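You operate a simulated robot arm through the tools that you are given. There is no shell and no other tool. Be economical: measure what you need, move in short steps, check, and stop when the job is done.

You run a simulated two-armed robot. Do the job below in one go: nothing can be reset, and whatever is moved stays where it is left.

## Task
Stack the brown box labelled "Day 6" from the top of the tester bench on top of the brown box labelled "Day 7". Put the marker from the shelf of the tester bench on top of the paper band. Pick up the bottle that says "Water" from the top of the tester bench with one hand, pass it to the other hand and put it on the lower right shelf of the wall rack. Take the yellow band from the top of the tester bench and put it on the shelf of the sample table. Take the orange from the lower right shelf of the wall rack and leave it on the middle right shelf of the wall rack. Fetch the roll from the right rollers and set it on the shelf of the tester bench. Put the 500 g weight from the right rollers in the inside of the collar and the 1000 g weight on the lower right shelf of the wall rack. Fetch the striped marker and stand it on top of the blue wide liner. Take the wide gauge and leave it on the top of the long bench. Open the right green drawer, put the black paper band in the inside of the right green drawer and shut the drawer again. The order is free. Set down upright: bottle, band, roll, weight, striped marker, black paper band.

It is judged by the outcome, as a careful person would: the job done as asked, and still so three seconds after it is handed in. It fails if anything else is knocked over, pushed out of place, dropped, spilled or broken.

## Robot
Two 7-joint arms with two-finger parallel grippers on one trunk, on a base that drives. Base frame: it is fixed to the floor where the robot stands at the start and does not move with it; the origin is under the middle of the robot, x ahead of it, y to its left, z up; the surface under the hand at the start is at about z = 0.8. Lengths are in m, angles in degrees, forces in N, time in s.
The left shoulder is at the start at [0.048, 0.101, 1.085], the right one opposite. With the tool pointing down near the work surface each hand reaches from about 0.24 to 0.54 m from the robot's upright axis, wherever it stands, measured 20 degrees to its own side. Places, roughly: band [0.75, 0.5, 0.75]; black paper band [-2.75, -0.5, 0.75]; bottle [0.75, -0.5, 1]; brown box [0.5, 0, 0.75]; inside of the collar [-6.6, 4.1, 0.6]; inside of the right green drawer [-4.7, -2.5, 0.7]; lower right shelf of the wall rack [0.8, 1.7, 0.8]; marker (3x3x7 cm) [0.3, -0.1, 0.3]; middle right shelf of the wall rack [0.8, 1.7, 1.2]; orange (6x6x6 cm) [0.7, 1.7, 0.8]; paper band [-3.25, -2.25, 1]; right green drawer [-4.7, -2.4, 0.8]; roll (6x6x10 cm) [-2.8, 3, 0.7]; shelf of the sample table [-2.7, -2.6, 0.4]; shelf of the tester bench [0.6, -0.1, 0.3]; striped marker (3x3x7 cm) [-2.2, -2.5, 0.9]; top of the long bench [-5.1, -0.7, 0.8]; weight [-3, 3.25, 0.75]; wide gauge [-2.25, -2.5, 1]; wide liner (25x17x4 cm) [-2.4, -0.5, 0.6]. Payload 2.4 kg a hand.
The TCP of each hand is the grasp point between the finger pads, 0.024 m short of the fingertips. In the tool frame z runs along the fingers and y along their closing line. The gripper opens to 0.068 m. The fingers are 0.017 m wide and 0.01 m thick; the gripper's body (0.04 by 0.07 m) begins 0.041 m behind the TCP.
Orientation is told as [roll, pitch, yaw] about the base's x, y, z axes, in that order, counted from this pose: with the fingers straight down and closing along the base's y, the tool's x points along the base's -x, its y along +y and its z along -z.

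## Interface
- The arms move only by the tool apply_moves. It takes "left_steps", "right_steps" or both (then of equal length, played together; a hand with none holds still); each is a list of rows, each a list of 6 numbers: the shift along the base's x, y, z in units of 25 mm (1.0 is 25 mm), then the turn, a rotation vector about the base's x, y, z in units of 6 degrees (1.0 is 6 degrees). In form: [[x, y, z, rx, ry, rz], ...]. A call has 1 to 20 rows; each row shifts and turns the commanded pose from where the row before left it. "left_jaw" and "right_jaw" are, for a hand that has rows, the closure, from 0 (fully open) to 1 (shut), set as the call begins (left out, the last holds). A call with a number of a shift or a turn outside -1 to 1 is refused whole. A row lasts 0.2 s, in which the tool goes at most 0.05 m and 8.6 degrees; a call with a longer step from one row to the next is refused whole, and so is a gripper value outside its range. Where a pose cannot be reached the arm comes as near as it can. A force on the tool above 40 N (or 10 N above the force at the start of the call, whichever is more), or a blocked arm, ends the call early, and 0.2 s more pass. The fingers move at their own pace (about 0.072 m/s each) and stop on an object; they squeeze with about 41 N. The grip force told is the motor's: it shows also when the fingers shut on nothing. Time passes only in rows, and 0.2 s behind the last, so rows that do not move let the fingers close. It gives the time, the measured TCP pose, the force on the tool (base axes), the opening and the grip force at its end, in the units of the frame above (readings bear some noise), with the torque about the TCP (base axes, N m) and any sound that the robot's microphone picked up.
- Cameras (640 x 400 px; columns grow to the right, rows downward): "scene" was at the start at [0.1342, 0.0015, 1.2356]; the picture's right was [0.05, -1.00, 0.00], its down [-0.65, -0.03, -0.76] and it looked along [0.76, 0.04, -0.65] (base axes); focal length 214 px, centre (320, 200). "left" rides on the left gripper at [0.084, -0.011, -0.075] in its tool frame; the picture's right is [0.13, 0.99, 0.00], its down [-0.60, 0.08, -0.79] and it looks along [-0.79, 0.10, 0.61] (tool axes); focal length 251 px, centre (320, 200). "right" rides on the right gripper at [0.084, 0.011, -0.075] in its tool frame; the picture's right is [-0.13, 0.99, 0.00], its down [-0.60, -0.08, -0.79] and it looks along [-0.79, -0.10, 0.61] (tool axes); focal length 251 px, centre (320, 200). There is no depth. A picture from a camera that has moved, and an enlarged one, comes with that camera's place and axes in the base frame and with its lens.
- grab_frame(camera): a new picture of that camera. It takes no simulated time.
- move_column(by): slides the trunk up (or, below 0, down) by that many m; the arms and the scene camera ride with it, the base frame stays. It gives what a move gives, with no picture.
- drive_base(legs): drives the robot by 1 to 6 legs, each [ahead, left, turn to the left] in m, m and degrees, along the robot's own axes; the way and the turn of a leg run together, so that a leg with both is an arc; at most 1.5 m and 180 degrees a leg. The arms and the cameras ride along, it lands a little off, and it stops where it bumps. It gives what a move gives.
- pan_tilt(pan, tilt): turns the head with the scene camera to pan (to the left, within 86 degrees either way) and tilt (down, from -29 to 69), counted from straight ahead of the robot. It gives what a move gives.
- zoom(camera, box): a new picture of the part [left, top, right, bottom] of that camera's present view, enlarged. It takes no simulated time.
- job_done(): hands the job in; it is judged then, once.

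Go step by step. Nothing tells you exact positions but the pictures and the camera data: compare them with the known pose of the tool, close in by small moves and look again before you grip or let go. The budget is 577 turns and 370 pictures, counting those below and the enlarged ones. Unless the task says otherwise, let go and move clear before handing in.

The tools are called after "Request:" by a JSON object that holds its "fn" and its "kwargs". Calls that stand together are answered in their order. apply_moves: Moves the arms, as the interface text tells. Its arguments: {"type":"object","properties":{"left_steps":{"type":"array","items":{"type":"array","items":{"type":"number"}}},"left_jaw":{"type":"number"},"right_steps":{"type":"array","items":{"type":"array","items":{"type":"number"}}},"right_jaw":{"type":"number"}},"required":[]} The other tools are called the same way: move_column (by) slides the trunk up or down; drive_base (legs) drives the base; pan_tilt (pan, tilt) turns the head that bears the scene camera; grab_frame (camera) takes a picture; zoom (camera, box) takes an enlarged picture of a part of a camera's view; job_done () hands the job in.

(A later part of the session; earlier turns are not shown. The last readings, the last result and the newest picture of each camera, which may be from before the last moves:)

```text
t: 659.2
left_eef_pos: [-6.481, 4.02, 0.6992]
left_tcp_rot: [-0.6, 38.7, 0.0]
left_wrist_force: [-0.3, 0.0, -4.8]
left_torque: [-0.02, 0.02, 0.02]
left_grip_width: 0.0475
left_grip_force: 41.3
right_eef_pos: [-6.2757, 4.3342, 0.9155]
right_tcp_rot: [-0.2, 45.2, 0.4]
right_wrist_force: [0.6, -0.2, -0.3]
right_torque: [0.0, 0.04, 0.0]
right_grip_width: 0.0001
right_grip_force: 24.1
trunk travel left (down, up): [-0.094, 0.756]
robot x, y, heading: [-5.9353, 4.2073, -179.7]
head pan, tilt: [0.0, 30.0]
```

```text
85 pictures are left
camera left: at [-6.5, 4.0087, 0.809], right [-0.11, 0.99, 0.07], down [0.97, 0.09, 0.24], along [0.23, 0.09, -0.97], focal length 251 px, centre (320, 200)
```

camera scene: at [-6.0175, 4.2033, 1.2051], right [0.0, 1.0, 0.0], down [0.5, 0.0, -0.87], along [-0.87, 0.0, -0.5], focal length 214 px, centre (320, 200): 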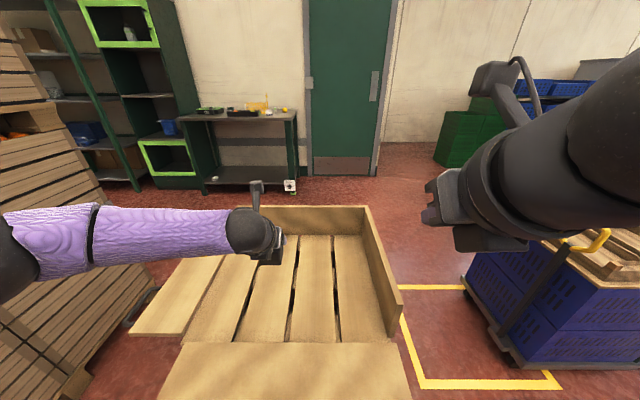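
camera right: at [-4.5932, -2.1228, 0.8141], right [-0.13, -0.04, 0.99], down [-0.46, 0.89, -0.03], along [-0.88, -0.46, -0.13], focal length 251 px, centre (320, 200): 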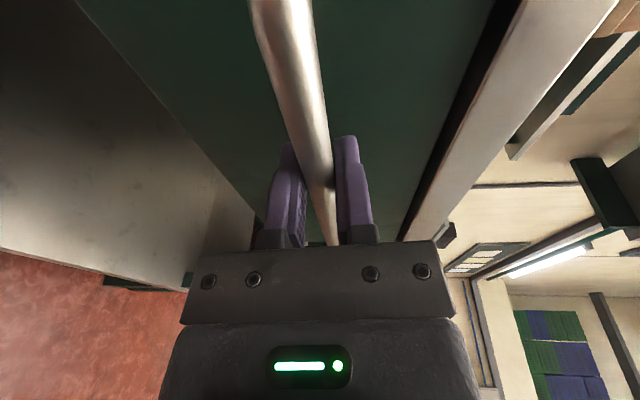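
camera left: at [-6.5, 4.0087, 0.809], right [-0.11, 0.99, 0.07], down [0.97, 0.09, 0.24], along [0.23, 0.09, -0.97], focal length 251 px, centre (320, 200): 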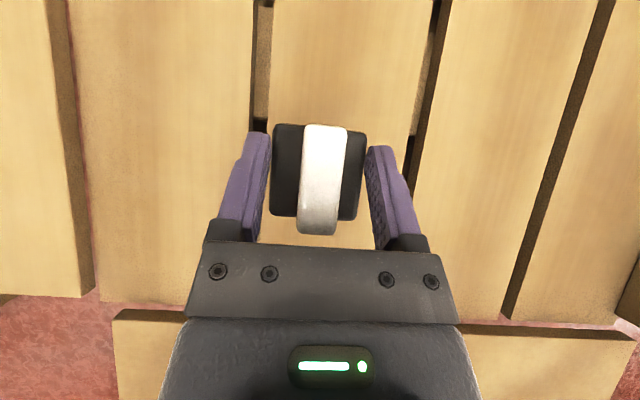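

Request:
{"fn": "move_column", "kwargs": {"by": -0.025}}

Request:
{"fn": "move_column", "kwargs": {"by": -0.015}}

Request:
{"fn": "move_column", "kwargs": {"by": -0.01}}

```text
t: 659.9
left_eef_pos: [-6.4806, 4.0188, 0.6733]
left_tcp_rot: [-0.7, 38.7, 0.0]
left_wrist_force: [-0.6, -0.6, -5.6]
left_torque: [-0.05, -0.01, 0.0]
left_grip_width: 0.0478
left_grip_force: 41.1
right_eef_pos: [-6.2755, 4.3346, 0.8916]
right_tcp_rot: [-0.1, 45.2, 0.4]
right_wrist_force: [0.2, 0.0, -0.1]
right_torque: [0.03, 0.0, 0.03]
right_grip_width: 0.0002
right_grip_force: 23.8
trunk travel left (down, up): [-0.069, 0.781]
robot x, y, heading: [-5.9303, 4.2077, -179.5]
head pan, tilt: [0.0, 30.0]
```

```text
t: 660.5
left_eef_pos: [-6.4804, 4.0191, 0.6589]
left_tcp_rot: [-0.8, 38.7, 0.0]
left_wrist_force: [-0.1, 0.1, -5.3]
left_torque: [-0.03, 0.0, 0.0]
left_grip_width: 0.0477
left_grip_force: 41.0
right_eef_pos: [-6.2754, 4.3347, 0.8759]
right_tcp_rot: [-0.1, 45.2, 0.5]
right_wrist_force: [-0.4, 0.7, -1.2]
right_torque: [0.01, -0.01, 0.01]
right_grip_width: 0.0
right_grip_force: 23.4
trunk travel left (down, up): [-0.054, 0.796]
robot x, y, heading: [-5.9345, 4.2031, -179.9]
head pan, tilt: [0.0, 30.0]
```

```text
t: 661.1
left_eef_pos: [-6.482, 4.0193, 0.6488]
left_tcp_rot: [-0.7, 38.7, 0.0]
left_wrist_force: [-0.6, -0.1, -5.6]
left_torque: [-0.01, 0.0, 0.02]
left_grip_width: 0.0477
left_grip_force: 41.2
right_eef_pos: [-6.2761, 4.3348, 0.8652]
right_tcp_rot: [-0.2, 45.1, 0.5]
right_wrist_force: [0.1, -0.1, -0.4]
right_torque: [-0.02, -0.01, -0.02]
right_grip_width: 0.0
right_grip_force: 23.6
trunk travel left (down, up): [-0.044, 0.806]
robot x, y, heading: [-5.931, 4.2072, -179.7]
head pan, tilt: [0.0, 30.0]
```

Request:
{"fn": "move_column", "kwargs": {"by": -0.012}}

Request:
{"fn": "move_column", "kwargs": {"by": -0.012}}

Request:
{"fn": "zoom", "kwargs": {"camera": "scene", "box": [120, 180, 420, 380]}}

```text
t: 661.7
left_eef_pos: [-6.4809, 4.0188, 0.6384]
left_tcp_rot: [-0.7, 38.9, 0.2]
left_wrist_force: [-5.8, -1.6, 14.6]
left_torque: [0.4, -0.17, 0.08]
left_grip_width: 0.0477
left_grip_force: 41.3
right_eef_pos: [-6.2746, 4.3345, 0.8557]
right_tcp_rot: [-0.2, 45.2, 0.4]
right_wrist_force: [0.5, 0.3, -0.4]
right_torque: [0.0, -0.01, 0.01]
right_grip_width: 0.0
right_grip_force: 23.6
trunk travel left (down, up): [-0.032, 0.818]
robot x, y, heading: [-5.9326, 4.2098, -179.9]
head pan, tilt: [0.0, 30.0]
```

```text
t: 662.1
left_eef_pos: [-6.4838, 4.0203, 0.6361]
left_tcp_rot: [-0.6, 39.6, 0.1]
left_wrist_force: [2.3, -0.1, 14.6]
left_torque: [0.03, -0.09, 0.09]
left_grip_width: 0.0473
left_grip_force: 41.1
right_eef_pos: [-6.2744, 4.3353, 0.8484]
right_tcp_rot: [-0.1, 45.1, 0.6]
right_wrist_force: [-0.3, 0.6, 0.0]
right_torque: [-0.03, 0.05, -0.03]
right_grip_width: 0.0
right_grip_force: 24.1
trunk travel left (down, up): [-0.027, 0.823]
robot x, y, heading: [-5.934, 4.2077, -179.9]
head pan, tilt: [0.0, 30.0]
stopped: the force on the tool passed its limit at 42 N (the readings are from after the stop); the commanded pose is now the measured one
```

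```text
2.00 times, centred on (270, 280) of scene
camera zoom: at [-6.1503, 4.2029, 0.9711], right [0.0, 1.0, 0.0], down [0.5, 0.0, -0.87], along [-0.87, 0.0, -0.5], focal length 429 px, centre (420, 40)
```

zoom: 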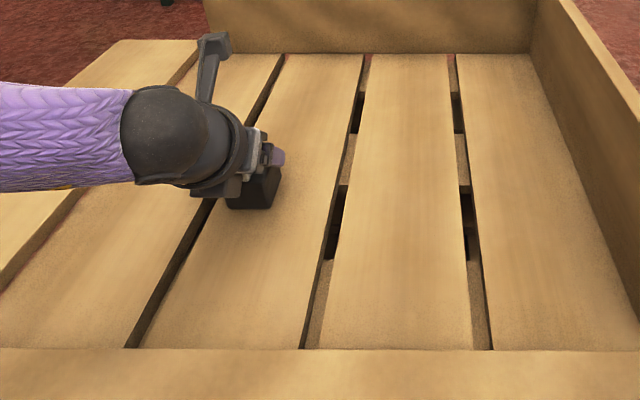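

Weight rests on a slat inside the collar. Release and withdraw.

Request:
{"fn": "move_column", "kwargs": {"by": 0.003}}

Request:
{"fn": "apply_moves", "kwargs": {"left_jaw": 0, "left_steps": [[0, 0, 0, 0, 0, 0], [0, 0, 0, 0, 0, 0], [0, 0, 0, 0, 0, 0]]}}

Request:
{"fn": "move_column", "kwargs": {"by": 0.25}}

Request:
{"fn": "drive_base", "kwargs": {"legs": [[-0.3, 0, 0]]}}

Request:
{"fn": "grab_frame", "kwargs": {"camera": "scene"}}

```text
t: 662.6
left_eef_pos: [-6.4821, 4.0194, 0.6356]
left_tcp_rot: [-0.7, 39.0, 0.0]
left_wrist_force: [1.5, 0.4, 0.9]
left_torque: [0.18, 0.1, -0.05]
left_grip_width: 0.0476
left_grip_force: 41.2
right_eef_pos: [-6.2765, 4.3337, 0.8517]
right_tcp_rot: [0.0, 45.1, 0.7]
right_wrist_force: [-0.4, 0.4, -0.4]
right_torque: [0.0, 0.0, -0.01]
right_grip_width: 0.0001
right_grip_force: 23.8
trunk travel left (down, up): [-0.03, 0.82]
robot x, y, heading: [-5.9327, 4.2057, -179.7]
head pan, tilt: [0.0, 30.0]
```

```text
t: 663.4
left_eef_pos: [-6.4844, 4.02, 0.6375]
left_tcp_rot: [-0.8, 39.2, -0.1]
left_wrist_force: [-0.3, -0.5, 0.2]
left_torque: [0.01, 0.01, 0.0]
left_grip_width: 0.068
left_grip_force: 0.0
right_eef_pos: [-6.2773, 4.3338, 0.8521]
right_tcp_rot: [-0.1, 45.1, 0.7]
right_wrist_force: [-1.3, -0.7, -0.7]
right_torque: [-0.01, -0.03, -0.03]
right_grip_width: 0.0
right_grip_force: 23.2
trunk travel left (down, up): [-0.03, 0.82]
robot x, y, heading: [-5.9316, 4.2066, -179.6]
head pan, tilt: [0.0, 30.0]
```

```text
t: 666.0
left_eef_pos: [-6.4821, 4.018, 0.8961]
left_tcp_rot: [-0.8, 40.1, 0.0]
left_wrist_force: [-0.4, -0.5, 0.6]
left_torque: [0.01, -0.03, 0.02]
left_grip_width: 0.0679
left_grip_force: 0.1
right_eef_pos: [-6.2773, 4.3335, 1.1025]
right_tcp_rot: [-0.1, 45.2, 0.6]
right_wrist_force: [0.4, 0.1, 0.5]
right_torque: [0.0, -0.04, 0.0]
right_grip_width: 0.0
right_grip_force: 23.7
trunk travel left (down, up): [-0.28, 0.57]
robot x, y, heading: [-5.9305, 4.2065, -179.6]
head pan, tilt: [0.0, 30.0]
```

```text
t: 668.1
left_eef_pos: [-6.1814, 4.0175, 0.8955]
left_tcp_rot: [-0.6, 40.0, 0.2]
left_wrist_force: [1.3, -0.1, 0.5]
left_torque: [0.01, 0.03, -0.01]
left_grip_width: 0.0678
left_grip_force: 0.0
right_eef_pos: [-5.9778, 4.3345, 1.1018]
right_tcp_rot: [-0.1, 45.1, 0.9]
right_wrist_force: [0.5, -0.5, -0.4]
right_torque: [-0.02, 0.01, -0.01]
right_grip_width: 0.0
right_grip_force: 23.6
trunk travel left (down, up): [-0.28, 0.57]
robot x, y, heading: [-5.6318, 4.2127, -179.4]
head pan, tilt: [0.0, 30.0]
```

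```text
83 pictures are left
camera scene: at [-5.7762, 4.2041, 1.2314], right [-0.01, 1.0, 0.0], down [0.5, 0.0, -0.87], along [-0.87, -0.01, -0.5], focal length 214 px, centre (320, 200)
```

scene: 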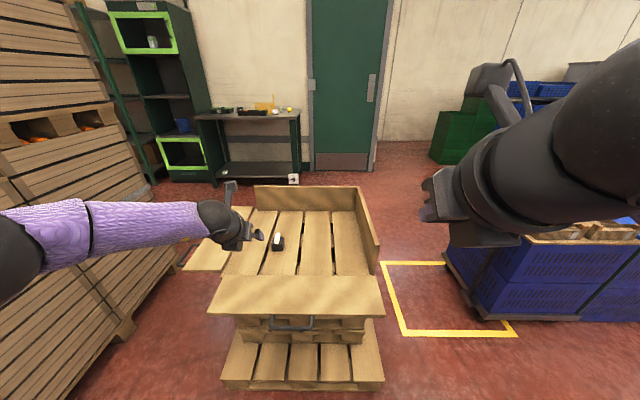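

500 g weight is inside the collar. Return to the right rollers for the 1000 g weight and the roll.

Request:
{"fn": "drive_base", "kwargs": {"legs": [[-0.43, 0, -0.6], [0, 0, -90], [-1.4, 0, 0], [-0.5, 0, 0], [0, 0, -90], [1.45, 0, 0]]}}

Request:
{"fn": "drive_base", "kwargs": {"legs": [[0, 0.7, 0], [0.3, 0, 0]]}}

Request:
{"fn": "pan_tilt", "kwargs": {"pan": 0, "tilt": 38}}

Request:
{"fn": "grab_frame", "kwargs": {"camera": "scene"}}

```text
t: 694.2
left_eef_pos: [-3.2497, 2.3679, 0.8945]
left_tcp_rot: [-0.7, 40.1, 175.7]
left_wrist_force: [-0.7, 0.4, 0.1]
left_torque: [-0.01, 0.02, -0.01]
left_grip_width: 0.0682
left_grip_force: 0.0
right_eef_pos: [-3.478, 2.0691, 1.1018]
right_tcp_rot: [0.0, 45.1, 176.2]
right_wrist_force: [-0.1, 0.1, 0.4]
right_torque: [0.03, -0.04, 0.04]
right_grip_width: 0.0002
right_grip_force: 23.7
trunk travel left (down, up): [-0.28, 0.57]
robot x, y, heading: [-3.8088, 2.2274, -4.0]
head pan, tilt: [0.0, 30.0]
```

```text
t: 699.7
left_eef_pos: [-2.9014, 3.0579, 0.8954]
left_tcp_rot: [-0.8, 40.1, 176.0]
left_wrist_force: [-0.4, -0.2, 0.6]
left_torque: [-0.02, 0.03, -0.03]
left_grip_width: 0.068
left_grip_force: 0.1
right_eef_pos: [-3.1273, 2.7577, 1.1022]
right_tcp_rot: [-0.1, 45.1, 176.5]
right_wrist_force: [-1.0, -0.2, -0.9]
right_torque: [0.01, -0.01, 0.01]
right_grip_width: 0.0
right_grip_force: 23.5
trunk travel left (down, up): [-0.28, 0.57]
robot x, y, heading: [-3.4584, 2.9113, -3.9]
head pan, tilt: [0.0, 30.0]
```

```text
t: 700.4
left_eef_pos: [-2.9001, 3.0569, 0.8959]
left_tcp_rot: [-0.7, 40.0, 175.9]
left_wrist_force: [-0.2, 0.1, 0.0]
left_torque: [0.0, 0.01, 0.04]
left_grip_width: 0.068
left_grip_force: 0.1
right_eef_pos: [-3.1278, 2.7579, 1.1025]
right_tcp_rot: [-0.1, 45.1, 176.4]
right_wrist_force: [0.1, -0.6, 0.2]
right_torque: [0.0, 0.0, -0.04]
right_grip_width: 0.0001
right_grip_force: 23.8
trunk travel left (down, up): [-0.28, 0.57]
robot x, y, heading: [-3.4596, 2.9104, -3.6]
head pan, tilt: [0.0, 38.0]
```

```text
82 pictures are left
camera scene: at [-3.3201, 2.8975, 1.2191], right [-0.07, -1.0, 0.0], down [-0.61, 0.04, -0.79], along [0.79, -0.05, -0.62], focal length 214 px, centre (320, 200)
```

scene: 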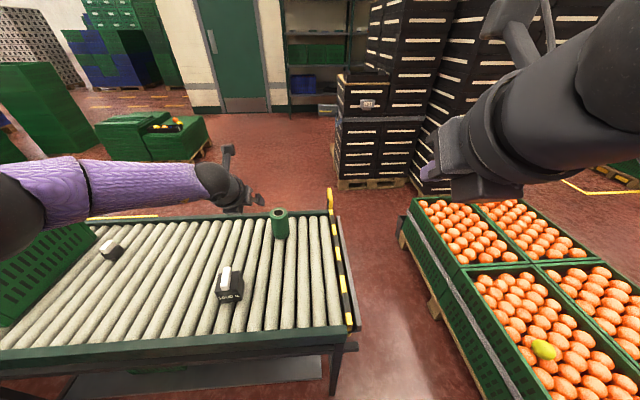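

Request:
{"fn": "drive_base", "kwargs": {"legs": [[0.115, 0.2, 3.7]]}}

Request:
{"fn": "move_column", "kwargs": {"by": -0.1}}

Request:
{"fn": "apply_moves", "kwargs": {"right_jaw": 0, "right_steps": [[0.8, 0.2, -0.4, 0, 0, 0], [0.8, 0.2, -0.4, 0, 0, 0], [0.8, 0.2, -0.4, 0, 0, 0], [0.8, 0.2, -0.4, 0, 0, 0]]}}

Request:
{"fn": "grab_frame", "kwargs": {"camera": "right"}}

```text
t: 702.1
left_eef_pos: [-2.7856, 3.2858, 0.8958]
left_tcp_rot: [-0.6, 40.1, 179.3]
left_wrist_force: [-0.8, -0.3, -0.6]
left_torque: [0.0, -0.02, 0.0]
left_grip_width: 0.068
left_grip_force: 0.1
right_eef_pos: [-2.9957, 2.9722, 1.1025]
right_tcp_rot: [-0.1, 45.1, 179.9]
right_wrist_force: [-0.6, -1.0, -0.2]
right_torque: [-0.01, 0.05, 0.0]
right_grip_width: 0.0
right_grip_force: 23.2
trunk travel left (down, up): [-0.28, 0.57]
robot x, y, heading: [-3.3371, 3.108, -0.5]
head pan, tilt: [0.0, 38.0]
```

```text
t: 703.5
left_eef_pos: [-2.7861, 3.2864, 0.7973]
left_tcp_rot: [-0.7, 40.2, 179.4]
left_wrist_force: [-0.1, 0.1, 0.3]
left_torque: [-0.01, -0.02, 0.01]
left_grip_width: 0.068
left_grip_force: 0.1
right_eef_pos: [-2.9962, 2.9726, 1.0009]
right_tcp_rot: [-0.1, 45.1, 179.9]
right_wrist_force: [-0.4, 0.2, 0.7]
right_torque: [-0.04, 0.02, -0.01]
right_grip_width: 0.0003
right_grip_force: 23.6
trunk travel left (down, up): [-0.18, 0.67]
robot x, y, heading: [-3.3354, 3.1063, -0.5]
head pan, tilt: [0.0, 38.0]
```

```text
t: 704.5
left_eef_pos: [-2.7867, 3.2852, 0.7963]
left_tcp_rot: [-0.7, 40.1, 179.2]
left_wrist_force: [0.3, -0.4, 0.7]
left_torque: [-0.01, -0.01, 0.01]
left_grip_width: 0.0679
left_grip_force: 0.1
right_eef_pos: [-2.9142, 2.9933, 0.9603]
right_tcp_rot: [-0.1, 45.1, 179.8]
right_wrist_force: [0.2, 0.1, -0.3]
right_torque: [0.02, 0.02, 0.0]
right_grip_width: 0.0681
right_grip_force: 0.0
trunk travel left (down, up): [-0.18, 0.67]
robot x, y, heading: [-3.336, 3.1008, -0.4]
head pan, tilt: [0.0, 38.0]
```

```text
81 pictures are left
camera right: at [-2.9076, 2.9825, 1.0727], right [-0.09, -0.99, -0.09], down [-0.99, 0.08, 0.13], along [-0.12, 0.1, -0.99], focal length 251 px, centre (320, 200)
```

right: 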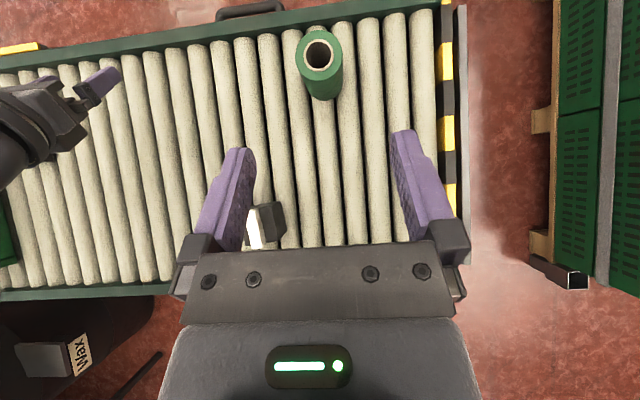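

Request:
{"fn": "apply_moves", "kwargs": {"right_steps": [[0.8, 0.05, -0.8, 0, 0, 0], [0.8, 0.05, -0.9, 0, 0, 0], [0.8, 0.05, -1, 0, 0, 0], [0.8, 0.05, -1, 0, 0, 0], [0.8, 0, -1, 0, 0, 0], [0.8, 0, -1, 0, 0, 0], [0.7, 0, -1, 0, 0, 0]]}}

Request:
{"fn": "grab_frame", "kwargs": {"camera": "right"}}

```text
t: 706.1
left_eef_pos: [-2.7879, 3.2864, 0.7958]
left_tcp_rot: [-0.7, 40.1, 179.3]
left_wrist_force: [-0.3, -0.8, 0.4]
left_torque: [0.01, 0.03, 0.01]
left_grip_width: 0.0682
left_grip_force: 0.0
right_eef_pos: [-2.7789, 2.9963, 0.7941]
right_tcp_rot: [-0.1, 45.1, 179.9]
right_wrist_force: [0.1, -0.1, -0.4]
right_torque: [0.04, 0.01, 0.0]
right_grip_width: 0.0681
right_grip_force: 0.1
trunk travel left (down, up): [-0.18, 0.67]
robot x, y, heading: [-3.3443, 3.1037, -0.4]
head pan, tilt: [0.0, 38.0]
```

```text
80 pictures are left
camera right: at [-2.7697, 2.9852, 0.9065], right [-0.09, -0.99, -0.09], down [-0.99, 0.08, 0.13], along [-0.12, 0.1, -0.99], focal length 251 px, centre (320, 200)
```

right: 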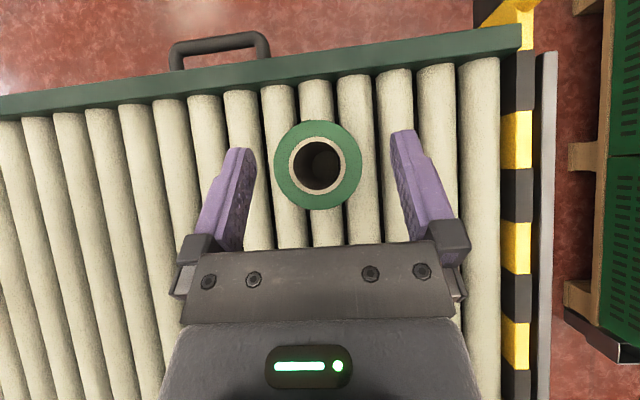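

Request:
{"fn": "apply_moves", "kwargs": {"right_steps": [[0.4, 0.18, -0.8, 0, 0, 0], [0, 0, -0.8, 0, 0, 0], [0, 0, -0.8, 0, 0, 0], [0, 0, -0.6, 0, 0, 0]]}}

Request:
{"fn": "grab_frame", "kwargs": {"camera": "right"}}

```text
t: 707.1
left_eef_pos: [-2.7873, 3.2857, 0.7965]
left_tcp_rot: [-0.7, 40.0, 179.3]
left_wrist_force: [0.0, 0.5, 0.6]
left_torque: [0.01, 0.01, -0.03]
left_grip_width: 0.068
left_grip_force: 0.0
right_eef_pos: [-2.769, 3.0038, 0.7201]
right_tcp_rot: [-0.3, 45.1, 179.9]
right_wrist_force: [0.1, -0.3, 0.1]
right_torque: [0.0, -0.02, 0.02]
right_grip_width: 0.0677
right_grip_force: 0.0
trunk travel left (down, up): [-0.18, 0.67]
robot x, y, heading: [-3.3359, 3.1054, -0.4]
head pan, tilt: [0.0, 38.0]
```

```text
79 pictures are left
camera right: at [-2.7611, 2.9915, 0.8319], right [-0.09, -0.99, -0.09], down [-0.99, 0.08, 0.13], along [-0.12, 0.1, -0.99], focal length 251 px, centre (320, 200)
```

right: 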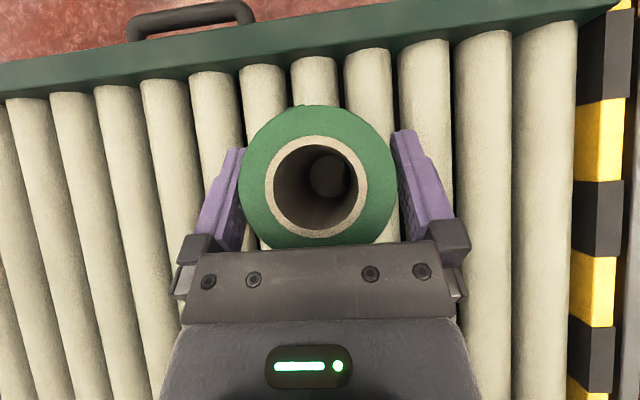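

Roll is between the fingers. Close, then lift.

Request:
{"fn": "apply_moves", "kwargs": {"right_jaw": 1, "right_steps": [[0, 0, 0, 0, 0, 0], [0, 0, 0, 0, 0, 0], [0, 0, 0, 0, 0, 0]]}}

Request:
{"fn": "apply_moves", "kwargs": {"right_steps": [[0, 0, 0.5, 0, 0, 0], [0, 0, 1, 0, 0, 0], [0, 0, 1, 0, 0, 0], [-0.5, 0, 1, 0, 0, 0], [-0.5, -0.3, 1, 0, 0, 0], [-0.5, -0.3, 1, 0, 0, 0], [-0.5, -0.3, 1, 0, 0, 0]]}}

Request:
{"fn": "grab_frame", "kwargs": {"camera": "right"}}

Request:
{"fn": "grab_frame", "kwargs": {"camera": "scene"}}

```text
t: 707.9
left_eef_pos: [-2.7866, 3.2863, 0.7957]
left_tcp_rot: [-0.7, 40.1, 179.3]
left_wrist_force: [0.2, 0.3, -0.6]
left_torque: [-0.02, 0.01, 0.0]
left_grip_width: 0.0681
left_grip_force: 0.0
right_eef_pos: [-2.7697, 3.003, 0.7196]
right_tcp_rot: [-0.1, 45.0, 179.8]
right_wrist_force: [0.8, -0.1, -0.2]
right_torque: [0.02, -0.01, -0.02]
right_grip_width: 0.0584
right_grip_force: 40.9
trunk travel left (down, up): [-0.18, 0.67]
robot x, y, heading: [-3.3398, 3.1069, -0.8]
head pan, tilt: [0.0, 38.0]
```

```text
t: 709.5
left_eef_pos: [-2.7871, 3.2846, 0.7958]
left_tcp_rot: [-0.8, 40.1, 179.2]
left_wrist_force: [-0.3, 0.1, -0.1]
left_torque: [-0.02, 0.02, 0.02]
left_grip_width: 0.0682
left_grip_force: 0.1
right_eef_pos: [-2.8182, 2.9809, 0.882]
right_tcp_rot: [-0.2, 45.0, 179.9]
right_wrist_force: [-0.4, -0.1, -0.9]
right_torque: [-0.03, -0.02, 0.03]
right_grip_width: 0.0585
right_grip_force: 41.1
trunk travel left (down, up): [-0.18, 0.67]
robot x, y, heading: [-3.3427, 3.1071, -0.3]
head pan, tilt: [0.0, 38.0]
```

```text
78 pictures are left
camera right: at [-2.8103, 2.9688, 0.9931], right [-0.09, -0.99, -0.09], down [-0.99, 0.08, 0.13], along [-0.13, 0.1, -0.99], focal length 251 px, centre (320, 200)
```

right: 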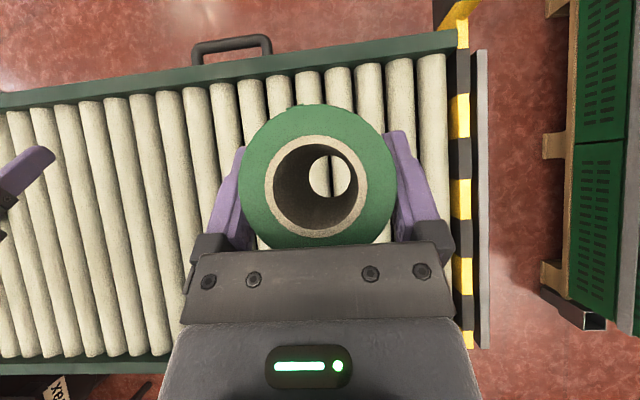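

```text
77 pictures are left
camera scene: at [-3.1721, 3.101, 1.1172], right [-0.01, -1.0, 0.0], down [-0.62, 0.01, -0.79], along [0.79, -0.01, -0.62], focal length 214 px, centre (320, 200)
```

scene: 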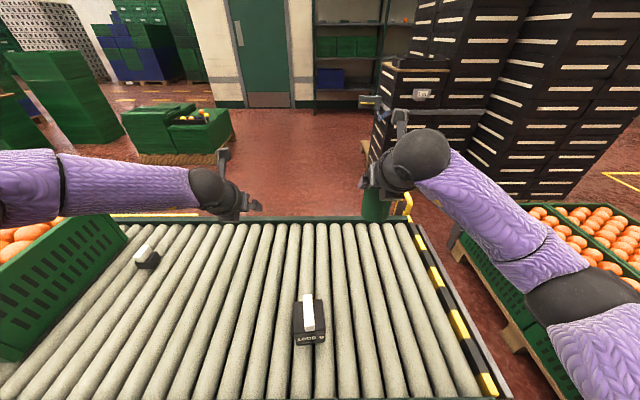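

Roll held. For the 1000 g weight: move the right hand aside/up, back the base 0.17 m and bring the left hand over it.

Request:
{"fn": "apply_moves", "kwargs": {"right_steps": [[0, -0.6, 1, 0, 0, 0], [0, -0.6, 1, 0, 0, 0], [0, -0.6, 1, 0, 0, 0], [0, -0.6, 1, 0, 0, 0], [0, -0.6, 0, 0, 0, 0]], "left_steps": [[0, -0.6, 0.8, 0, 0, 0], [0, -0.6, 0.8, 0, 0, 0], [0, -0.6, 0.4, 0, 0, 0], [0, -0.6, 0, 0, 0, 0], [0, -0.6, 0, 0, 0, 0]]}}

Request:
{"fn": "drive_base", "kwargs": {"legs": [[-0.19, -0.08, 0.5]]}}

Request:
{"fn": "grab_frame", "kwargs": {"camera": "left"}}

```text
t: 710.7
left_eef_pos: [-2.7929, 3.2163, 0.8491]
left_tcp_rot: [-0.6, 40.3, 179.4]
left_wrist_force: [-0.5, 0.2, 0.4]
left_torque: [0.0, 0.02, 0.04]
left_grip_width: 0.068
left_grip_force: 0.1
left hand out of reach, approached as far as the arm can: row 5
right_eef_pos: [-2.8194, 2.9057, 0.9815]
right_tcp_rot: [-0.2, 45.1, 179.8]
right_wrist_force: [0.7, 0.5, -0.9]
right_torque: [0.0, -0.01, -0.03]
right_grip_width: 0.0585
right_grip_force: 40.5
trunk travel left (down, up): [-0.18, 0.67]
robot x, y, heading: [-3.3408, 3.1065, -0.4]
head pan, tilt: [0.0, 38.0]
```

```text
t: 712.3
left_eef_pos: [-2.9865, 3.1443, 0.8483]
left_tcp_rot: [-0.6, 40.1, 179.9]
left_wrist_force: [-0.6, 0.3, -0.6]
left_torque: [-0.01, 0.02, -0.02]
left_grip_width: 0.0678
left_grip_force: 0.0
right_eef_pos: [-3.0098, 2.8305, 0.9819]
right_tcp_rot: [-0.2, 45.2, -179.5]
right_wrist_force: [-0.3, -0.5, -0.5]
right_torque: [-0.02, -0.05, -0.02]
right_grip_width: 0.0585
right_grip_force: 40.3
trunk travel left (down, up): [-0.18, 0.67]
robot x, y, heading: [-3.5279, 3.0247, 0.1]
head pan, tilt: [0.0, 38.0]
```

```text
76 pictures are left
camera left: at [-2.9711, 3.1538, 0.9592], right [0.1, -0.99, 0.08], down [-0.97, -0.08, 0.22], along [-0.21, -0.1, -0.97], focal length 251 px, centre (320, 200)
```

left: 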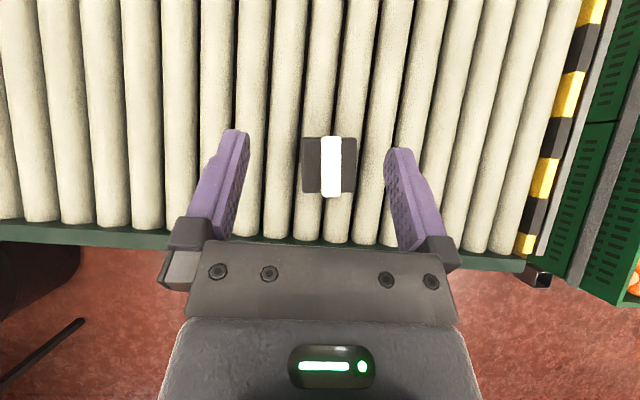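

Request:
{"fn": "apply_moves", "kwargs": {"left_steps": [[-0.1, -0.45, -0.7, 0, 0, 0], [-0.05, -0.45, -1, 0, 0, 0], [0, 0, -1, 0, 0, 0], [0, 0, -1, 0, 0, 0]]}}

Request:
{"fn": "grab_frame", "kwargs": {"camera": "left"}}

```text
t: 713.3
left_eef_pos: [-3.0154, 3.1498, 0.7673]
left_tcp_rot: [-0.6, 40.2, 180.0]
left_wrist_force: [0.4, 0.1, 0.3]
left_torque: [-0.01, 0.01, 0.0]
left_grip_width: 0.0679
left_grip_force: 0.0
left hand out of reach, approached as far as the arm can: row 1, 2, 3, 4
right_eef_pos: [-3.0094, 2.8323, 0.9812]
right_tcp_rot: [-0.1, 45.1, -179.5]
right_wrist_force: [-1.2, -0.2, -1.0]
right_torque: [0.04, 0.0, -0.04]
right_grip_width: 0.0585
right_grip_force: 40.9
trunk travel left (down, up): [-0.18, 0.67]
robot x, y, heading: [-3.528, 3.0251, 0.4]
head pan, tilt: [0.0, 38.0]
```

```text
75 pictures are left
camera left: at [-3.0003, 3.1592, 0.8782], right [0.1, -0.99, 0.08], down [-0.97, -0.08, 0.22], along [-0.21, -0.1, -0.97], focal length 251 px, centre (320, 200)
```

left: 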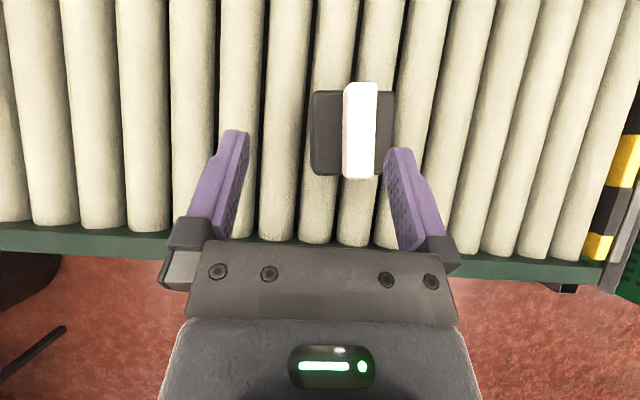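

Request:
{"fn": "drive_base", "kwargs": {"legs": [[0.027, -0.031, 0]]}}

Request:
{"fn": "move_column", "kwargs": {"by": -0.045}}

Request:
{"fn": "grab_frame", "kwargs": {"camera": "left"}}

```text
t: 714.2
left_eef_pos: [-2.9895, 3.1188, 0.7678]
left_tcp_rot: [-0.5, 40.3, 179.9]
left_wrist_force: [0.2, 0.1, 0.0]
left_torque: [0.01, 0.02, 0.03]
left_grip_width: 0.068
left_grip_force: 0.0
right_eef_pos: [-2.9821, 2.8001, 0.9822]
right_tcp_rot: [-0.1, 45.0, -179.4]
right_wrist_force: [0.2, 0.5, -0.2]
right_torque: [0.0, 0.02, -0.01]
right_grip_width: 0.0588
right_grip_force: 41.7
trunk travel left (down, up): [-0.18, 0.67]
robot x, y, heading: [-3.4991, 2.9921, 0.2]
head pan, tilt: [0.0, 38.0]
```

```text
t: 715.1
left_eef_pos: [-2.9887, 3.1178, 0.7257]
left_tcp_rot: [-0.5, 40.5, 179.9]
left_wrist_force: [1.6, 0.0, 21.7]
left_torque: [0.73, -0.25, -0.06]
left_grip_width: 0.0681
left_grip_force: 0.1
right_eef_pos: [-2.9842, 2.8003, 0.9389]
right_tcp_rot: [-0.3, 45.2, -179.6]
right_wrist_force: [0.4, 0.8, -1.5]
right_torque: [-0.04, -0.03, 0.01]
right_grip_width: 0.0583
right_grip_force: 41.2
trunk travel left (down, up): [-0.135, 0.715]
robot x, y, heading: [-3.5058, 2.9962, 0.1]
head pan, tilt: [0.0, 38.0]
```

```text
74 pictures are left
camera left: at [-2.9739, 3.1275, 0.8362], right [0.1, -0.99, 0.08], down [-0.97, -0.08, 0.21], along [-0.2, -0.1, -0.97], focal length 251 px, centre (320, 200)
```

left: 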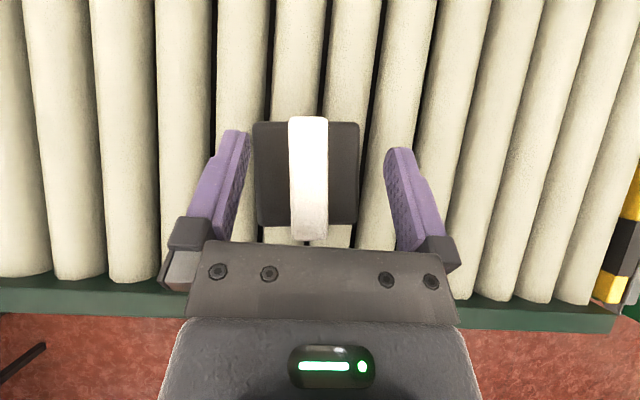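

The left finger touched the block's edge. Raise, shift +7 mm in y, lower again.

Request:
{"fn": "move_column", "kwargs": {"by": 0.02}}

Request:
{"fn": "drive_base", "kwargs": {"legs": [[0, 0.008, 0]]}}

Request:
{"fn": "grab_frame", "kwargs": {"camera": "left"}}

```text
t: 715.7
left_eef_pos: [-2.9905, 3.1178, 0.7417]
left_tcp_rot: [-0.5, 40.1, 179.9]
left_wrist_force: [0.0, -0.3, -0.1]
left_torque: [0.0, -0.04, -0.02]
left_grip_width: 0.0679
left_grip_force: 0.0
right_eef_pos: [-2.9821, 2.8002, 0.956]
right_tcp_rot: [-0.1, 45.0, -179.5]
right_wrist_force: [0.1, 0.4, -0.8]
right_torque: [0.03, 0.02, 0.01]
right_grip_width: 0.0583
right_grip_force: 41.0
trunk travel left (down, up): [-0.155, 0.695]
robot x, y, heading: [-3.504, 2.9924, 0.2]
head pan, tilt: [0.0, 38.0]
```

```text
t: 716.5
left_eef_pos: [-2.9881, 3.1265, 0.7427]
left_tcp_rot: [-0.5, 40.2, 180.0]
left_wrist_force: [-0.7, 0.2, -0.4]
left_torque: [0.0, 0.01, 0.0]
left_grip_width: 0.068
left_grip_force: 0.0
right_eef_pos: [-2.9832, 2.8074, 0.9567]
right_tcp_rot: [-0.1, 45.0, -179.5]
right_wrist_force: [-0.8, 0.5, -1.0]
right_torque: [0.0, -0.01, -0.01]
right_grip_width: 0.0582
right_grip_force: 41.0
trunk travel left (down, up): [-0.155, 0.695]
robot x, y, heading: [-3.501, 3.0033, 0.1]
head pan, tilt: [0.0, 38.0]
```

```text
73 pictures are left
camera left: at [-2.9733, 3.136, 0.8535], right [0.1, -0.99, 0.08], down [-0.97, -0.08, 0.22], along [-0.21, -0.1, -0.97], focal length 251 px, centre (320, 200)
```

left: 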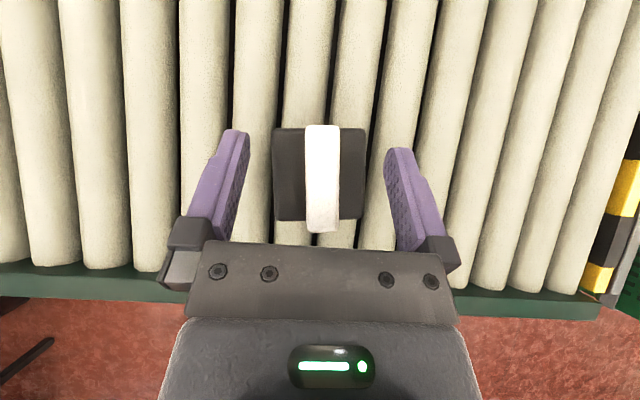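

Now centred. Lower and close.

Request:
{"fn": "move_column", "kwargs": {"by": -0.035}}

Request:
{"fn": "apply_moves", "kwargs": {"left_jaw": 1, "left_steps": [[0, 0, 0, 0, 0, 0], [0, 0, 0, 0, 0, 0], [0, 0, 0, 0, 0, 0]]}}

Request:
{"fn": "move_column", "kwargs": {"by": 0.2}}

Request:
{"fn": "grab_frame", "kwargs": {"camera": "left"}}

```text
t: 717.3
left_eef_pos: [-2.9892, 3.1255, 0.7083]
left_tcp_rot: [-0.4, 40.1, 180.0]
left_wrist_force: [-0.8, -0.1, -0.7]
left_torque: [-0.04, 0.03, -0.01]
left_grip_width: 0.068
left_grip_force: 0.0
right_eef_pos: [-2.984, 2.8098, 0.9222]
right_tcp_rot: [-0.2, 45.1, -179.5]
right_wrist_force: [0.3, -0.7, -1.6]
right_torque: [-0.02, 0.01, 0.02]
right_grip_width: 0.0586
right_grip_force: 40.9
trunk travel left (down, up): [-0.12, 0.73]
robot x, y, heading: [-3.5037, 3.0011, 0.1]
head pan, tilt: [0.0, 38.0]
```

```text
t: 718.1
left_eef_pos: [-2.9891, 3.1265, 0.708]
left_tcp_rot: [-0.5, 40.2, 179.9]
left_wrist_force: [0.3, 0.6, 1.9]
left_torque: [0.08, 0.03, 0.04]
left_grip_width: 0.058
left_grip_force: 41.0
right_eef_pos: [-2.9825, 2.8081, 0.9218]
right_tcp_rot: [-0.1, 45.0, -179.5]
right_wrist_force: [-0.5, -0.6, -1.6]
right_torque: [-0.02, 0.01, 0.0]
right_grip_width: 0.0584
right_grip_force: 41.2
trunk travel left (down, up): [-0.12, 0.73]
robot x, y, heading: [-3.5059, 3.0036, -0.1]
head pan, tilt: [0.0, 38.0]
```

```text
t: 720.2
left_eef_pos: [-2.9953, 3.1262, 0.9556]
left_tcp_rot: [-0.4, 46.0, 179.9]
left_wrist_force: [-0.2, 0.3, -9.8]
left_torque: [-0.02, 0.02, -0.01]
left_grip_width: 0.0578
left_grip_force: 40.9
right_eef_pos: [-2.9812, 2.8085, 1.1215]
right_tcp_rot: [-0.1, 44.9, -179.5]
right_wrist_force: [0.2, 0.1, -1.6]
right_torque: [0.04, -0.04, 0.01]
right_grip_width: 0.0585
right_grip_force: 40.8
trunk travel left (down, up): [-0.32, 0.53]
robot x, y, heading: [-3.506, 3.0038, -0.1]
head pan, tilt: [0.0, 38.0]
```

```text
72 pictures are left
camera left: at [-2.9914, 3.1362, 1.0682], right [0.09, -0.99, 0.09], down [-0.99, -0.08, 0.11], along [-0.11, -0.1, -0.99], focal length 251 px, centre (320, 200)
```

left: 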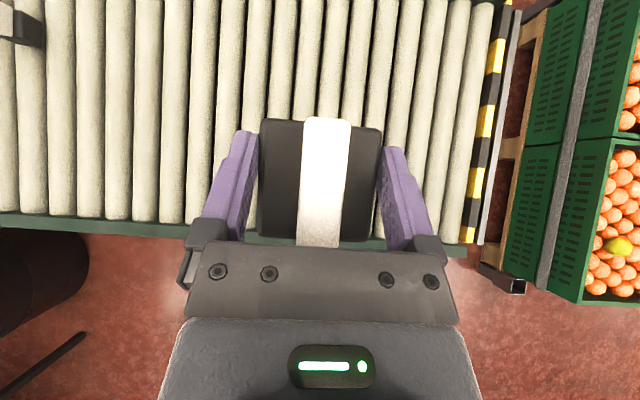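

1000 g confirmed (9.8 N). Drive to the wall rack: south through the corridor, then east along the aisle.

Request:
{"fn": "drive_base", "kwargs": {"legs": [[-0.2, 0, 0], [0, -1.3, 0], [0, -1.28, 0], [1.45, 0, 0], [1.45, 0, 0]]}}

Request:
{"fn": "grab_frame", "kwargs": {"camera": "scene"}}

```text
t: 747.6
left_eef_pos: [-0.38, 0.3382, 0.9566]
left_tcp_rot: [-0.5, 46.1, 177.1]
left_wrist_force: [0.6, -0.3, -9.9]
left_torque: [0.01, 0.04, 0.02]
left_grip_width: 0.0581
left_grip_force: 41.2
right_eef_pos: [-0.3816, 0.0182, 1.1204]
right_tcp_rot: [-0.1, 45.0, 177.7]
right_wrist_force: [0.2, 0.0, -2.2]
right_torque: [-0.02, -0.01, -0.01]
right_grip_width: 0.0584
right_grip_force: 41.0
trunk travel left (down, up): [-0.32, 0.53]
robot x, y, heading: [-0.8952, 0.2378, -2.8]
head pan, tilt: [0.0, 38.0]
```

```text
71 pictures are left
camera scene: at [-0.7598, 0.2297, 1.2594], right [-0.05, -1.0, 0.0], down [-0.62, 0.03, -0.79], along [0.79, -0.04, -0.62], focal length 214 px, centre (320, 200)
```

scene: 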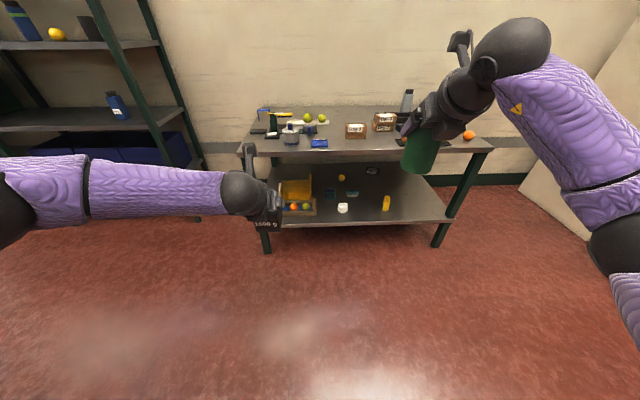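

Weight first. Retract the right hand, drive to the rack front and look.

Request:
{"fn": "apply_moves", "kwargs": {"right_steps": [[-1, 0, 0, 0, 0, 0], [-1, 0, 0, 0, 0, 0], [-1, 0, 0, 0, 0, 0], [-1, 0, 0, 0, 0, 0], [-1, 0, 0, 0, 0, 0], [-1, 0, 0, 0, 0, 0], [-1, 0, 0, 0, 0, 0], [-1, 0, 0, 0, 0, 0]]}}

Request:
{"fn": "drive_base", "kwargs": {"legs": [[0.65, 0, 2.8], [0, 1.35, 0]]}}

Request:
{"fn": "grab_frame", "kwargs": {"camera": "scene"}}

```text
t: 749.4
left_eef_pos: [-0.3809, 0.337, 0.9559]
left_tcp_rot: [-0.5, 46.1, 177.1]
left_wrist_force: [0.0, 0.2, -9.5]
left_torque: [0.0, -0.04, 0.0]
left_grip_width: 0.058
left_grip_force: 40.2
right_eef_pos: [-0.5812, 0.0183, 1.1235]
right_tcp_rot: [-0.1, 45.0, 177.7]
right_wrist_force: [0.0, -0.1, -1.1]
right_torque: [0.01, -0.01, -0.01]
right_grip_width: 0.0584
right_grip_force: 41.1
trunk travel left (down, up): [-0.32, 0.53]
robot x, y, heading: [-0.8932, 0.2388, -2.5]
head pan, tilt: [0.0, 38.0]
```

```text
t: 759.4
left_eef_pos: [0.279, 1.7023, 0.9557]
left_tcp_rot: [-0.5, 46.2, 178.7]
left_wrist_force: [0.7, 0.9, -9.7]
left_torque: [-0.01, 0.02, 0.0]
left_grip_width: 0.058
left_grip_force: 41.0
right_eef_pos: [0.0853, 1.3794, 1.1229]
right_tcp_rot: [-0.2, 45.0, 179.3]
right_wrist_force: [-0.4, -0.2, -1.3]
right_torque: [0.02, 0.01, 0.01]
right_grip_width: 0.0586
right_grip_force: 41.0
trunk travel left (down, up): [-0.32, 0.53]
robot x, y, heading: [-0.2312, 1.5884, -0.9]
head pan, tilt: [0.0, 38.0]
```

```text
70 pictures are left
camera scene: at [-0.0989, 1.5851, 1.2594], right [-0.02, -1.0, 0.0], down [-0.62, 0.01, -0.79], along [0.79, -0.02, -0.62], focal length 214 px, centre (320, 200)
```

scene: 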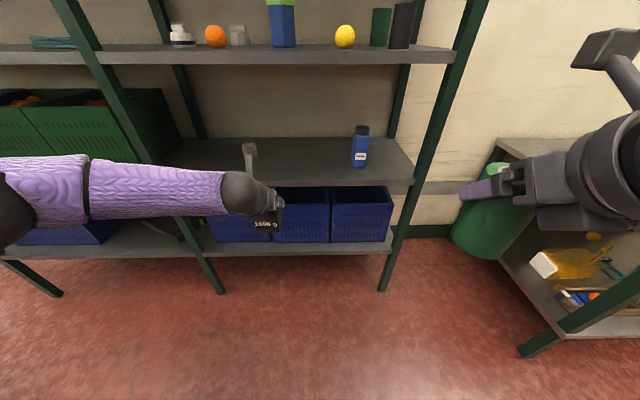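

Request:
{"fn": "apply_moves", "kwargs": {"left_steps": [[0, 0, 0.2, 0, 0.5, 0], [0, 0, 0.2, 0, 0.48, 0]]}}

Request:
{"fn": "drive_base", "kwargs": {"legs": [[0.4, -0.03, 0.9]]}}

Request:
{"fn": "grab_frame", "kwargs": {"camera": "left"}}

Request:
{"fn": "grab_frame", "kwargs": {"camera": "scene"}}

```text
t: 760.0
left_eef_pos: [0.2779, 1.7032, 0.9679]
left_tcp_rot: [-0.3, 40.2, 178.7]
left_wrist_force: [-0.3, 0.2, -10.3]
left_torque: [-0.01, -0.05, 0.01]
left_grip_width: 0.0577
left_grip_force: 40.8
right_eef_pos: [0.0863, 1.3787, 1.1213]
right_tcp_rot: [-0.1, 45.0, 179.3]
right_wrist_force: [-1.3, -1.1, -0.6]
right_torque: [-0.02, 0.0, 0.01]
right_grip_width: 0.0585
right_grip_force: 41.6
trunk travel left (down, up): [-0.32, 0.53]
robot x, y, heading: [-0.2321, 1.5917, -1.1]
head pan, tilt: [0.0, 38.0]
```

```text
t: 762.5
left_eef_pos: [0.669, 1.6706, 0.9673]
left_tcp_rot: [-0.3, 40.2, 179.2]
left_wrist_force: [0.5, -0.1, -10.1]
left_torque: [0.01, -0.01, 0.04]
left_grip_width: 0.0578
left_grip_force: 41.2
right_eef_pos: [0.478, 1.344, 1.1224]
right_tcp_rot: [-0.1, 45.0, 179.6]
right_wrist_force: [0.1, -0.1, -1.0]
right_torque: [0.02, 0.0, 0.01]
right_grip_width: 0.0582
right_grip_force: 40.9
trunk travel left (down, up): [-0.32, 0.53]
robot x, y, heading: [0.159, 1.5539, -0.8]
head pan, tilt: [0.0, 38.0]
```

```text
69 pictures are left
camera left: at [0.6834, 1.6799, 1.0775], right [0.09, -0.99, 0.08], down [-0.97, -0.07, 0.22], along [-0.21, -0.1, -0.97], focal length 251 px, centre (320, 200)
```

left: 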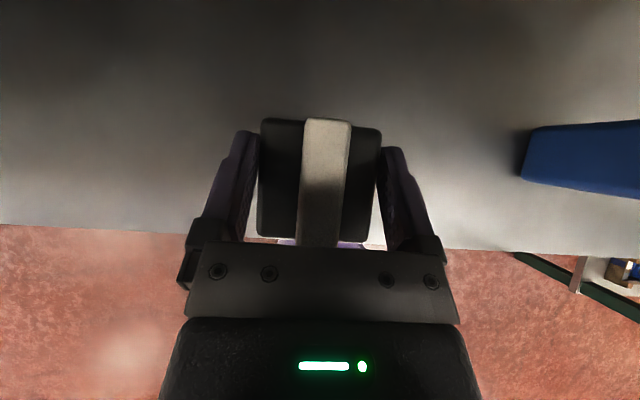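

```text
68 pictures are left
camera scene: at [0.2921, 1.5499, 1.2594], right [-0.01, -1.0, 0.0], down [-0.62, 0.01, -0.79], along [0.79, -0.01, -0.62], focal length 214 px, centre (320, 200)
```

scene: 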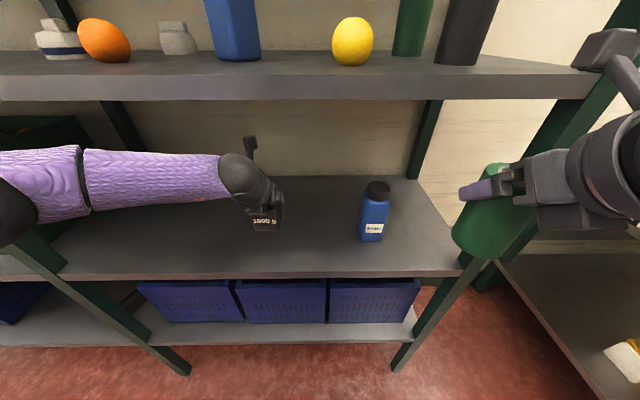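

Request:
{"fn": "drive_base", "kwargs": {"legs": [[0.035, 0.0, 0]]}}

Request:
{"fn": "move_column", "kwargs": {"by": -0.06}}

Request:
{"fn": "move_column", "kwargs": {"by": -0.012}}

```text
t: 763.3
left_eef_pos: [0.7029, 1.6703, 0.9668]
left_tcp_rot: [-0.3, 40.2, 179.2]
left_wrist_force: [0.1, 0.5, -10.2]
left_torque: [-0.01, -0.08, -0.02]
left_grip_width: 0.0577
left_grip_force: 40.5
right_eef_pos: [0.5134, 1.3444, 1.1212]
right_tcp_rot: [-0.1, 45.0, 179.7]
right_wrist_force: [-0.5, 0.2, -1.1]
right_torque: [-0.01, 0.0, 0.01]
right_grip_width: 0.0585
right_grip_force: 41.8
trunk travel left (down, up): [-0.32, 0.53]
robot x, y, heading: [0.1949, 1.5573, -0.6]
head pan, tilt: [0.0, 38.0]
```

```text
t: 764.3
left_eef_pos: [0.7013, 1.6708, 0.9072]
left_tcp_rot: [-0.4, 40.3, 179.2]
left_wrist_force: [-0.1, 0.7, -9.4]
left_torque: [0.02, -0.03, -0.01]
left_grip_width: 0.0575
left_grip_force: 40.7
right_eef_pos: [0.5112, 1.3445, 1.0625]
right_tcp_rot: [0.0, 45.0, 179.7]
right_wrist_force: [0.1, 0.6, -1.1]
right_torque: [0.01, -0.03, -0.01]
right_grip_width: 0.0586
right_grip_force: 41.1
trunk travel left (down, up): [-0.26, 0.59]
robot x, y, heading: [0.1916, 1.5529, -0.7]
head pan, tilt: [0.0, 38.0]
```

```text
t: 764.9
left_eef_pos: [0.7017, 1.6703, 0.8947]
left_tcp_rot: [-0.3, 40.2, 179.2]
left_wrist_force: [-1.0, 0.1, -9.0]
left_torque: [-0.04, -0.05, 0.01]
left_grip_width: 0.0579
left_grip_force: 41.5
right_eef_pos: [0.5119, 1.3431, 1.051]
right_tcp_rot: [0.0, 45.0, 179.7]
right_wrist_force: [0.4, 0.8, -0.9]
right_torque: [0.01, -0.02, -0.02]
right_grip_width: 0.0583
right_grip_force: 41.4
trunk travel left (down, up): [-0.248, 0.602]
robot x, y, heading: [0.1942, 1.5499, -0.8]
head pan, tilt: [0.0, 38.0]
```

Request:
{"fn": "move_column", "kwargs": {"by": -0.006}}

Request:
{"fn": "move_column", "kwargs": {"by": -0.006}}

Request:
{"fn": "move_column", "kwargs": {"by": -0.005}}

```text
t: 765.5
left_eef_pos: [0.7027, 1.6705, 0.8877]
left_tcp_rot: [-0.3, 40.2, 179.2]
left_wrist_force: [-0.7, 0.8, -9.5]
left_torque: [0.05, -0.05, 0.02]
left_grip_width: 0.0578
left_grip_force: 41.2
right_eef_pos: [0.5122, 1.3443, 1.0453]
right_tcp_rot: [-0.2, 44.9, 179.8]
right_wrist_force: [0.5, 0.7, -1.4]
right_torque: [0.02, 0.05, 0.0]
right_grip_width: 0.0585
right_grip_force: 41.1
trunk travel left (down, up): [-0.242, 0.608]
robot x, y, heading: [0.1936, 1.5514, -0.7]
head pan, tilt: [0.0, 38.0]
```

```text
t: 766.0
left_eef_pos: [0.7022, 1.6708, 0.889]
left_tcp_rot: [-0.3, 40.9, 179.3]
left_wrist_force: [7.8, 3.8, 33.7]
left_torque: [-0.07, -0.28, 0.25]
left_grip_width: 0.0575
left_grip_force: 40.7
right_eef_pos: [0.5104, 1.3453, 1.0402]
right_tcp_rot: [-0.1, 45.3, 179.7]
right_wrist_force: [-0.4, 0.4, -1.3]
right_torque: [-0.02, 0.0, 0.01]
right_grip_width: 0.0586
right_grip_force: 40.7
trunk travel left (down, up): [-0.236, 0.614]
robot x, y, heading: [0.1915, 1.5535, -0.6]
head pan, tilt: [0.0, 38.0]
```

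```text
t: 766.6
left_eef_pos: [0.7, 1.6699, 0.8803]
left_tcp_rot: [-0.3, 40.5, 179.3]
left_wrist_force: [3.7, 3.7, 35.3]
left_torque: [-0.33, -0.66, -0.06]
left_grip_width: 0.058
left_grip_force: 41.4
right_eef_pos: [0.5092, 1.3446, 1.0356]
right_tcp_rot: [-0.1, 45.2, 179.7]
right_wrist_force: [0.3, 0.0, -1.1]
right_torque: [-0.02, -0.02, 0.01]
right_grip_width: 0.0583
right_grip_force: 41.2
trunk travel left (down, up): [-0.231, 0.619]
robot x, y, heading: [0.1906, 1.5563, -0.9]
head pan, tilt: [0.0, 38.0]
```

Weight is on the shelf. Ease, release, withdraw.

Request:
{"fn": "move_column", "kwargs": {"by": 0.004}}

Request:
{"fn": "apply_moves", "kwargs": {"left_jaw": 0, "left_steps": [[0, 0, 0, 0, 0, 0], [0, 0, 0, 0, 0, 0], [0, 0, 0, 0, 0, 0]]}}

Request:
{"fn": "apply_moves", "kwargs": {"left_steps": [[-0.3, 0, 0.4, 0, 0, 0], [-0.4, 0, 0.6, 0, 0, 0], [-0.5, 0, 0.8, 0, 0, 0], [-0.6, 0, 0.8, 0, 0, 0]]}}

Request:
{"fn": "drive_base", "kwargs": {"legs": [[-0.35, 0, 0]]}}

Request:
{"fn": "grab_frame", "kwargs": {"camera": "scene"}}

```text
t: 767.1
left_eef_pos: [0.7002, 1.6708, 0.8796]
left_tcp_rot: [-0.4, 39.9, 179.3]
left_wrist_force: [1.9, 1.1, 7.5]
left_torque: [-0.44, -0.59, 0.14]
left_grip_width: 0.0575
left_grip_force: 41.3
right_eef_pos: [0.5126, 1.343, 1.0371]
right_tcp_rot: [-0.1, 45.0, 179.7]
right_wrist_force: [-0.4, -0.3, 0.5]
right_torque: [0.01, 0.03, -0.01]
right_grip_width: 0.0584
right_grip_force: 41.9
trunk travel left (down, up): [-0.235, 0.615]
robot x, y, heading: [0.1929, 1.5554, -0.8]
head pan, tilt: [0.0, 38.0]
```

```text
t: 767.9
left_eef_pos: [0.7019, 1.6695, 0.8813]
left_tcp_rot: [-0.3, 40.3, 179.2]
left_wrist_force: [-0.2, -0.6, -0.2]
left_torque: [-0.01, 0.0, 0.01]
left_grip_width: 0.0678
left_grip_force: 0.0
right_eef_pos: [0.5108, 1.3437, 1.0382]
right_tcp_rot: [-0.1, 44.9, 179.7]
right_wrist_force: [-0.9, -0.8, -1.8]
right_torque: [0.02, -0.01, -0.01]
right_grip_width: 0.0584
right_grip_force: 41.0
trunk travel left (down, up): [-0.235, 0.615]
robot x, y, heading: [0.1912, 1.5557, -0.5]
head pan, tilt: [0.0, 38.0]
```

```text
t: 768.9
left_eef_pos: [0.6561, 1.6708, 0.9475]
left_tcp_rot: [-0.3, 40.2, 179.2]
left_wrist_force: [0.4, 0.7, 0.3]
left_torque: [-0.02, 0.02, -0.01]
left_grip_width: 0.0678
left_grip_force: 0.0
right_eef_pos: [0.5114, 1.3456, 1.0384]
right_tcp_rot: [-0.1, 45.1, 179.7]
right_wrist_force: [-0.2, -0.3, -0.7]
right_torque: [0.02, -0.04, 0.02]
right_grip_width: 0.0585
right_grip_force: 41.1
trunk travel left (down, up): [-0.235, 0.615]
robot x, y, heading: [0.1944, 1.5537, -0.4]
head pan, tilt: [0.0, 38.0]
```

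```text
t: 771.2
left_eef_pos: [0.3042, 1.676, 0.947]
left_tcp_rot: [-0.3, 40.3, 179.6]
left_wrist_force: [0.1, 0.6, -0.5]
left_torque: [0.0, 0.0, -0.02]
left_grip_width: 0.0679
left_grip_force: 0.0
right_eef_pos: [0.1604, 1.3487, 1.0375]
right_tcp_rot: [-0.1, 45.0, 180.0]
right_wrist_force: [0.5, -0.1, -1.3]
right_torque: [0.01, -0.01, -0.01]
right_grip_width: 0.0581
right_grip_force: 40.7
trunk travel left (down, up): [-0.235, 0.615]
robot x, y, heading: [-0.1585, 1.557, -0.6]
head pan, tilt: [0.0, 38.0]
```

```text
67 pictures are left
camera scene: at [-0.0078, 1.5533, 1.1733], right [-0.01, -1.0, 0.0], down [-0.62, 0.0, -0.79], along [0.79, -0.01, -0.62], focal length 214 px, centre (320, 200)
```

scene: 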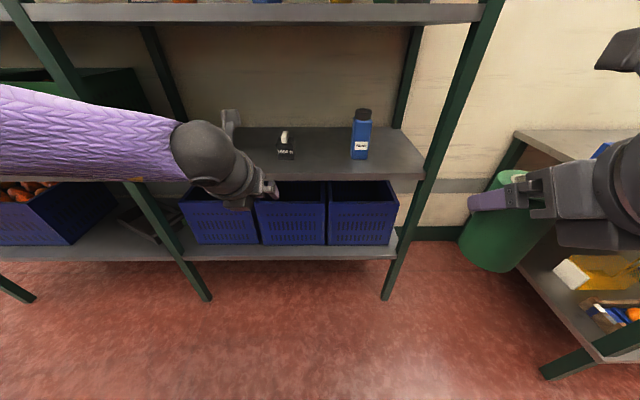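

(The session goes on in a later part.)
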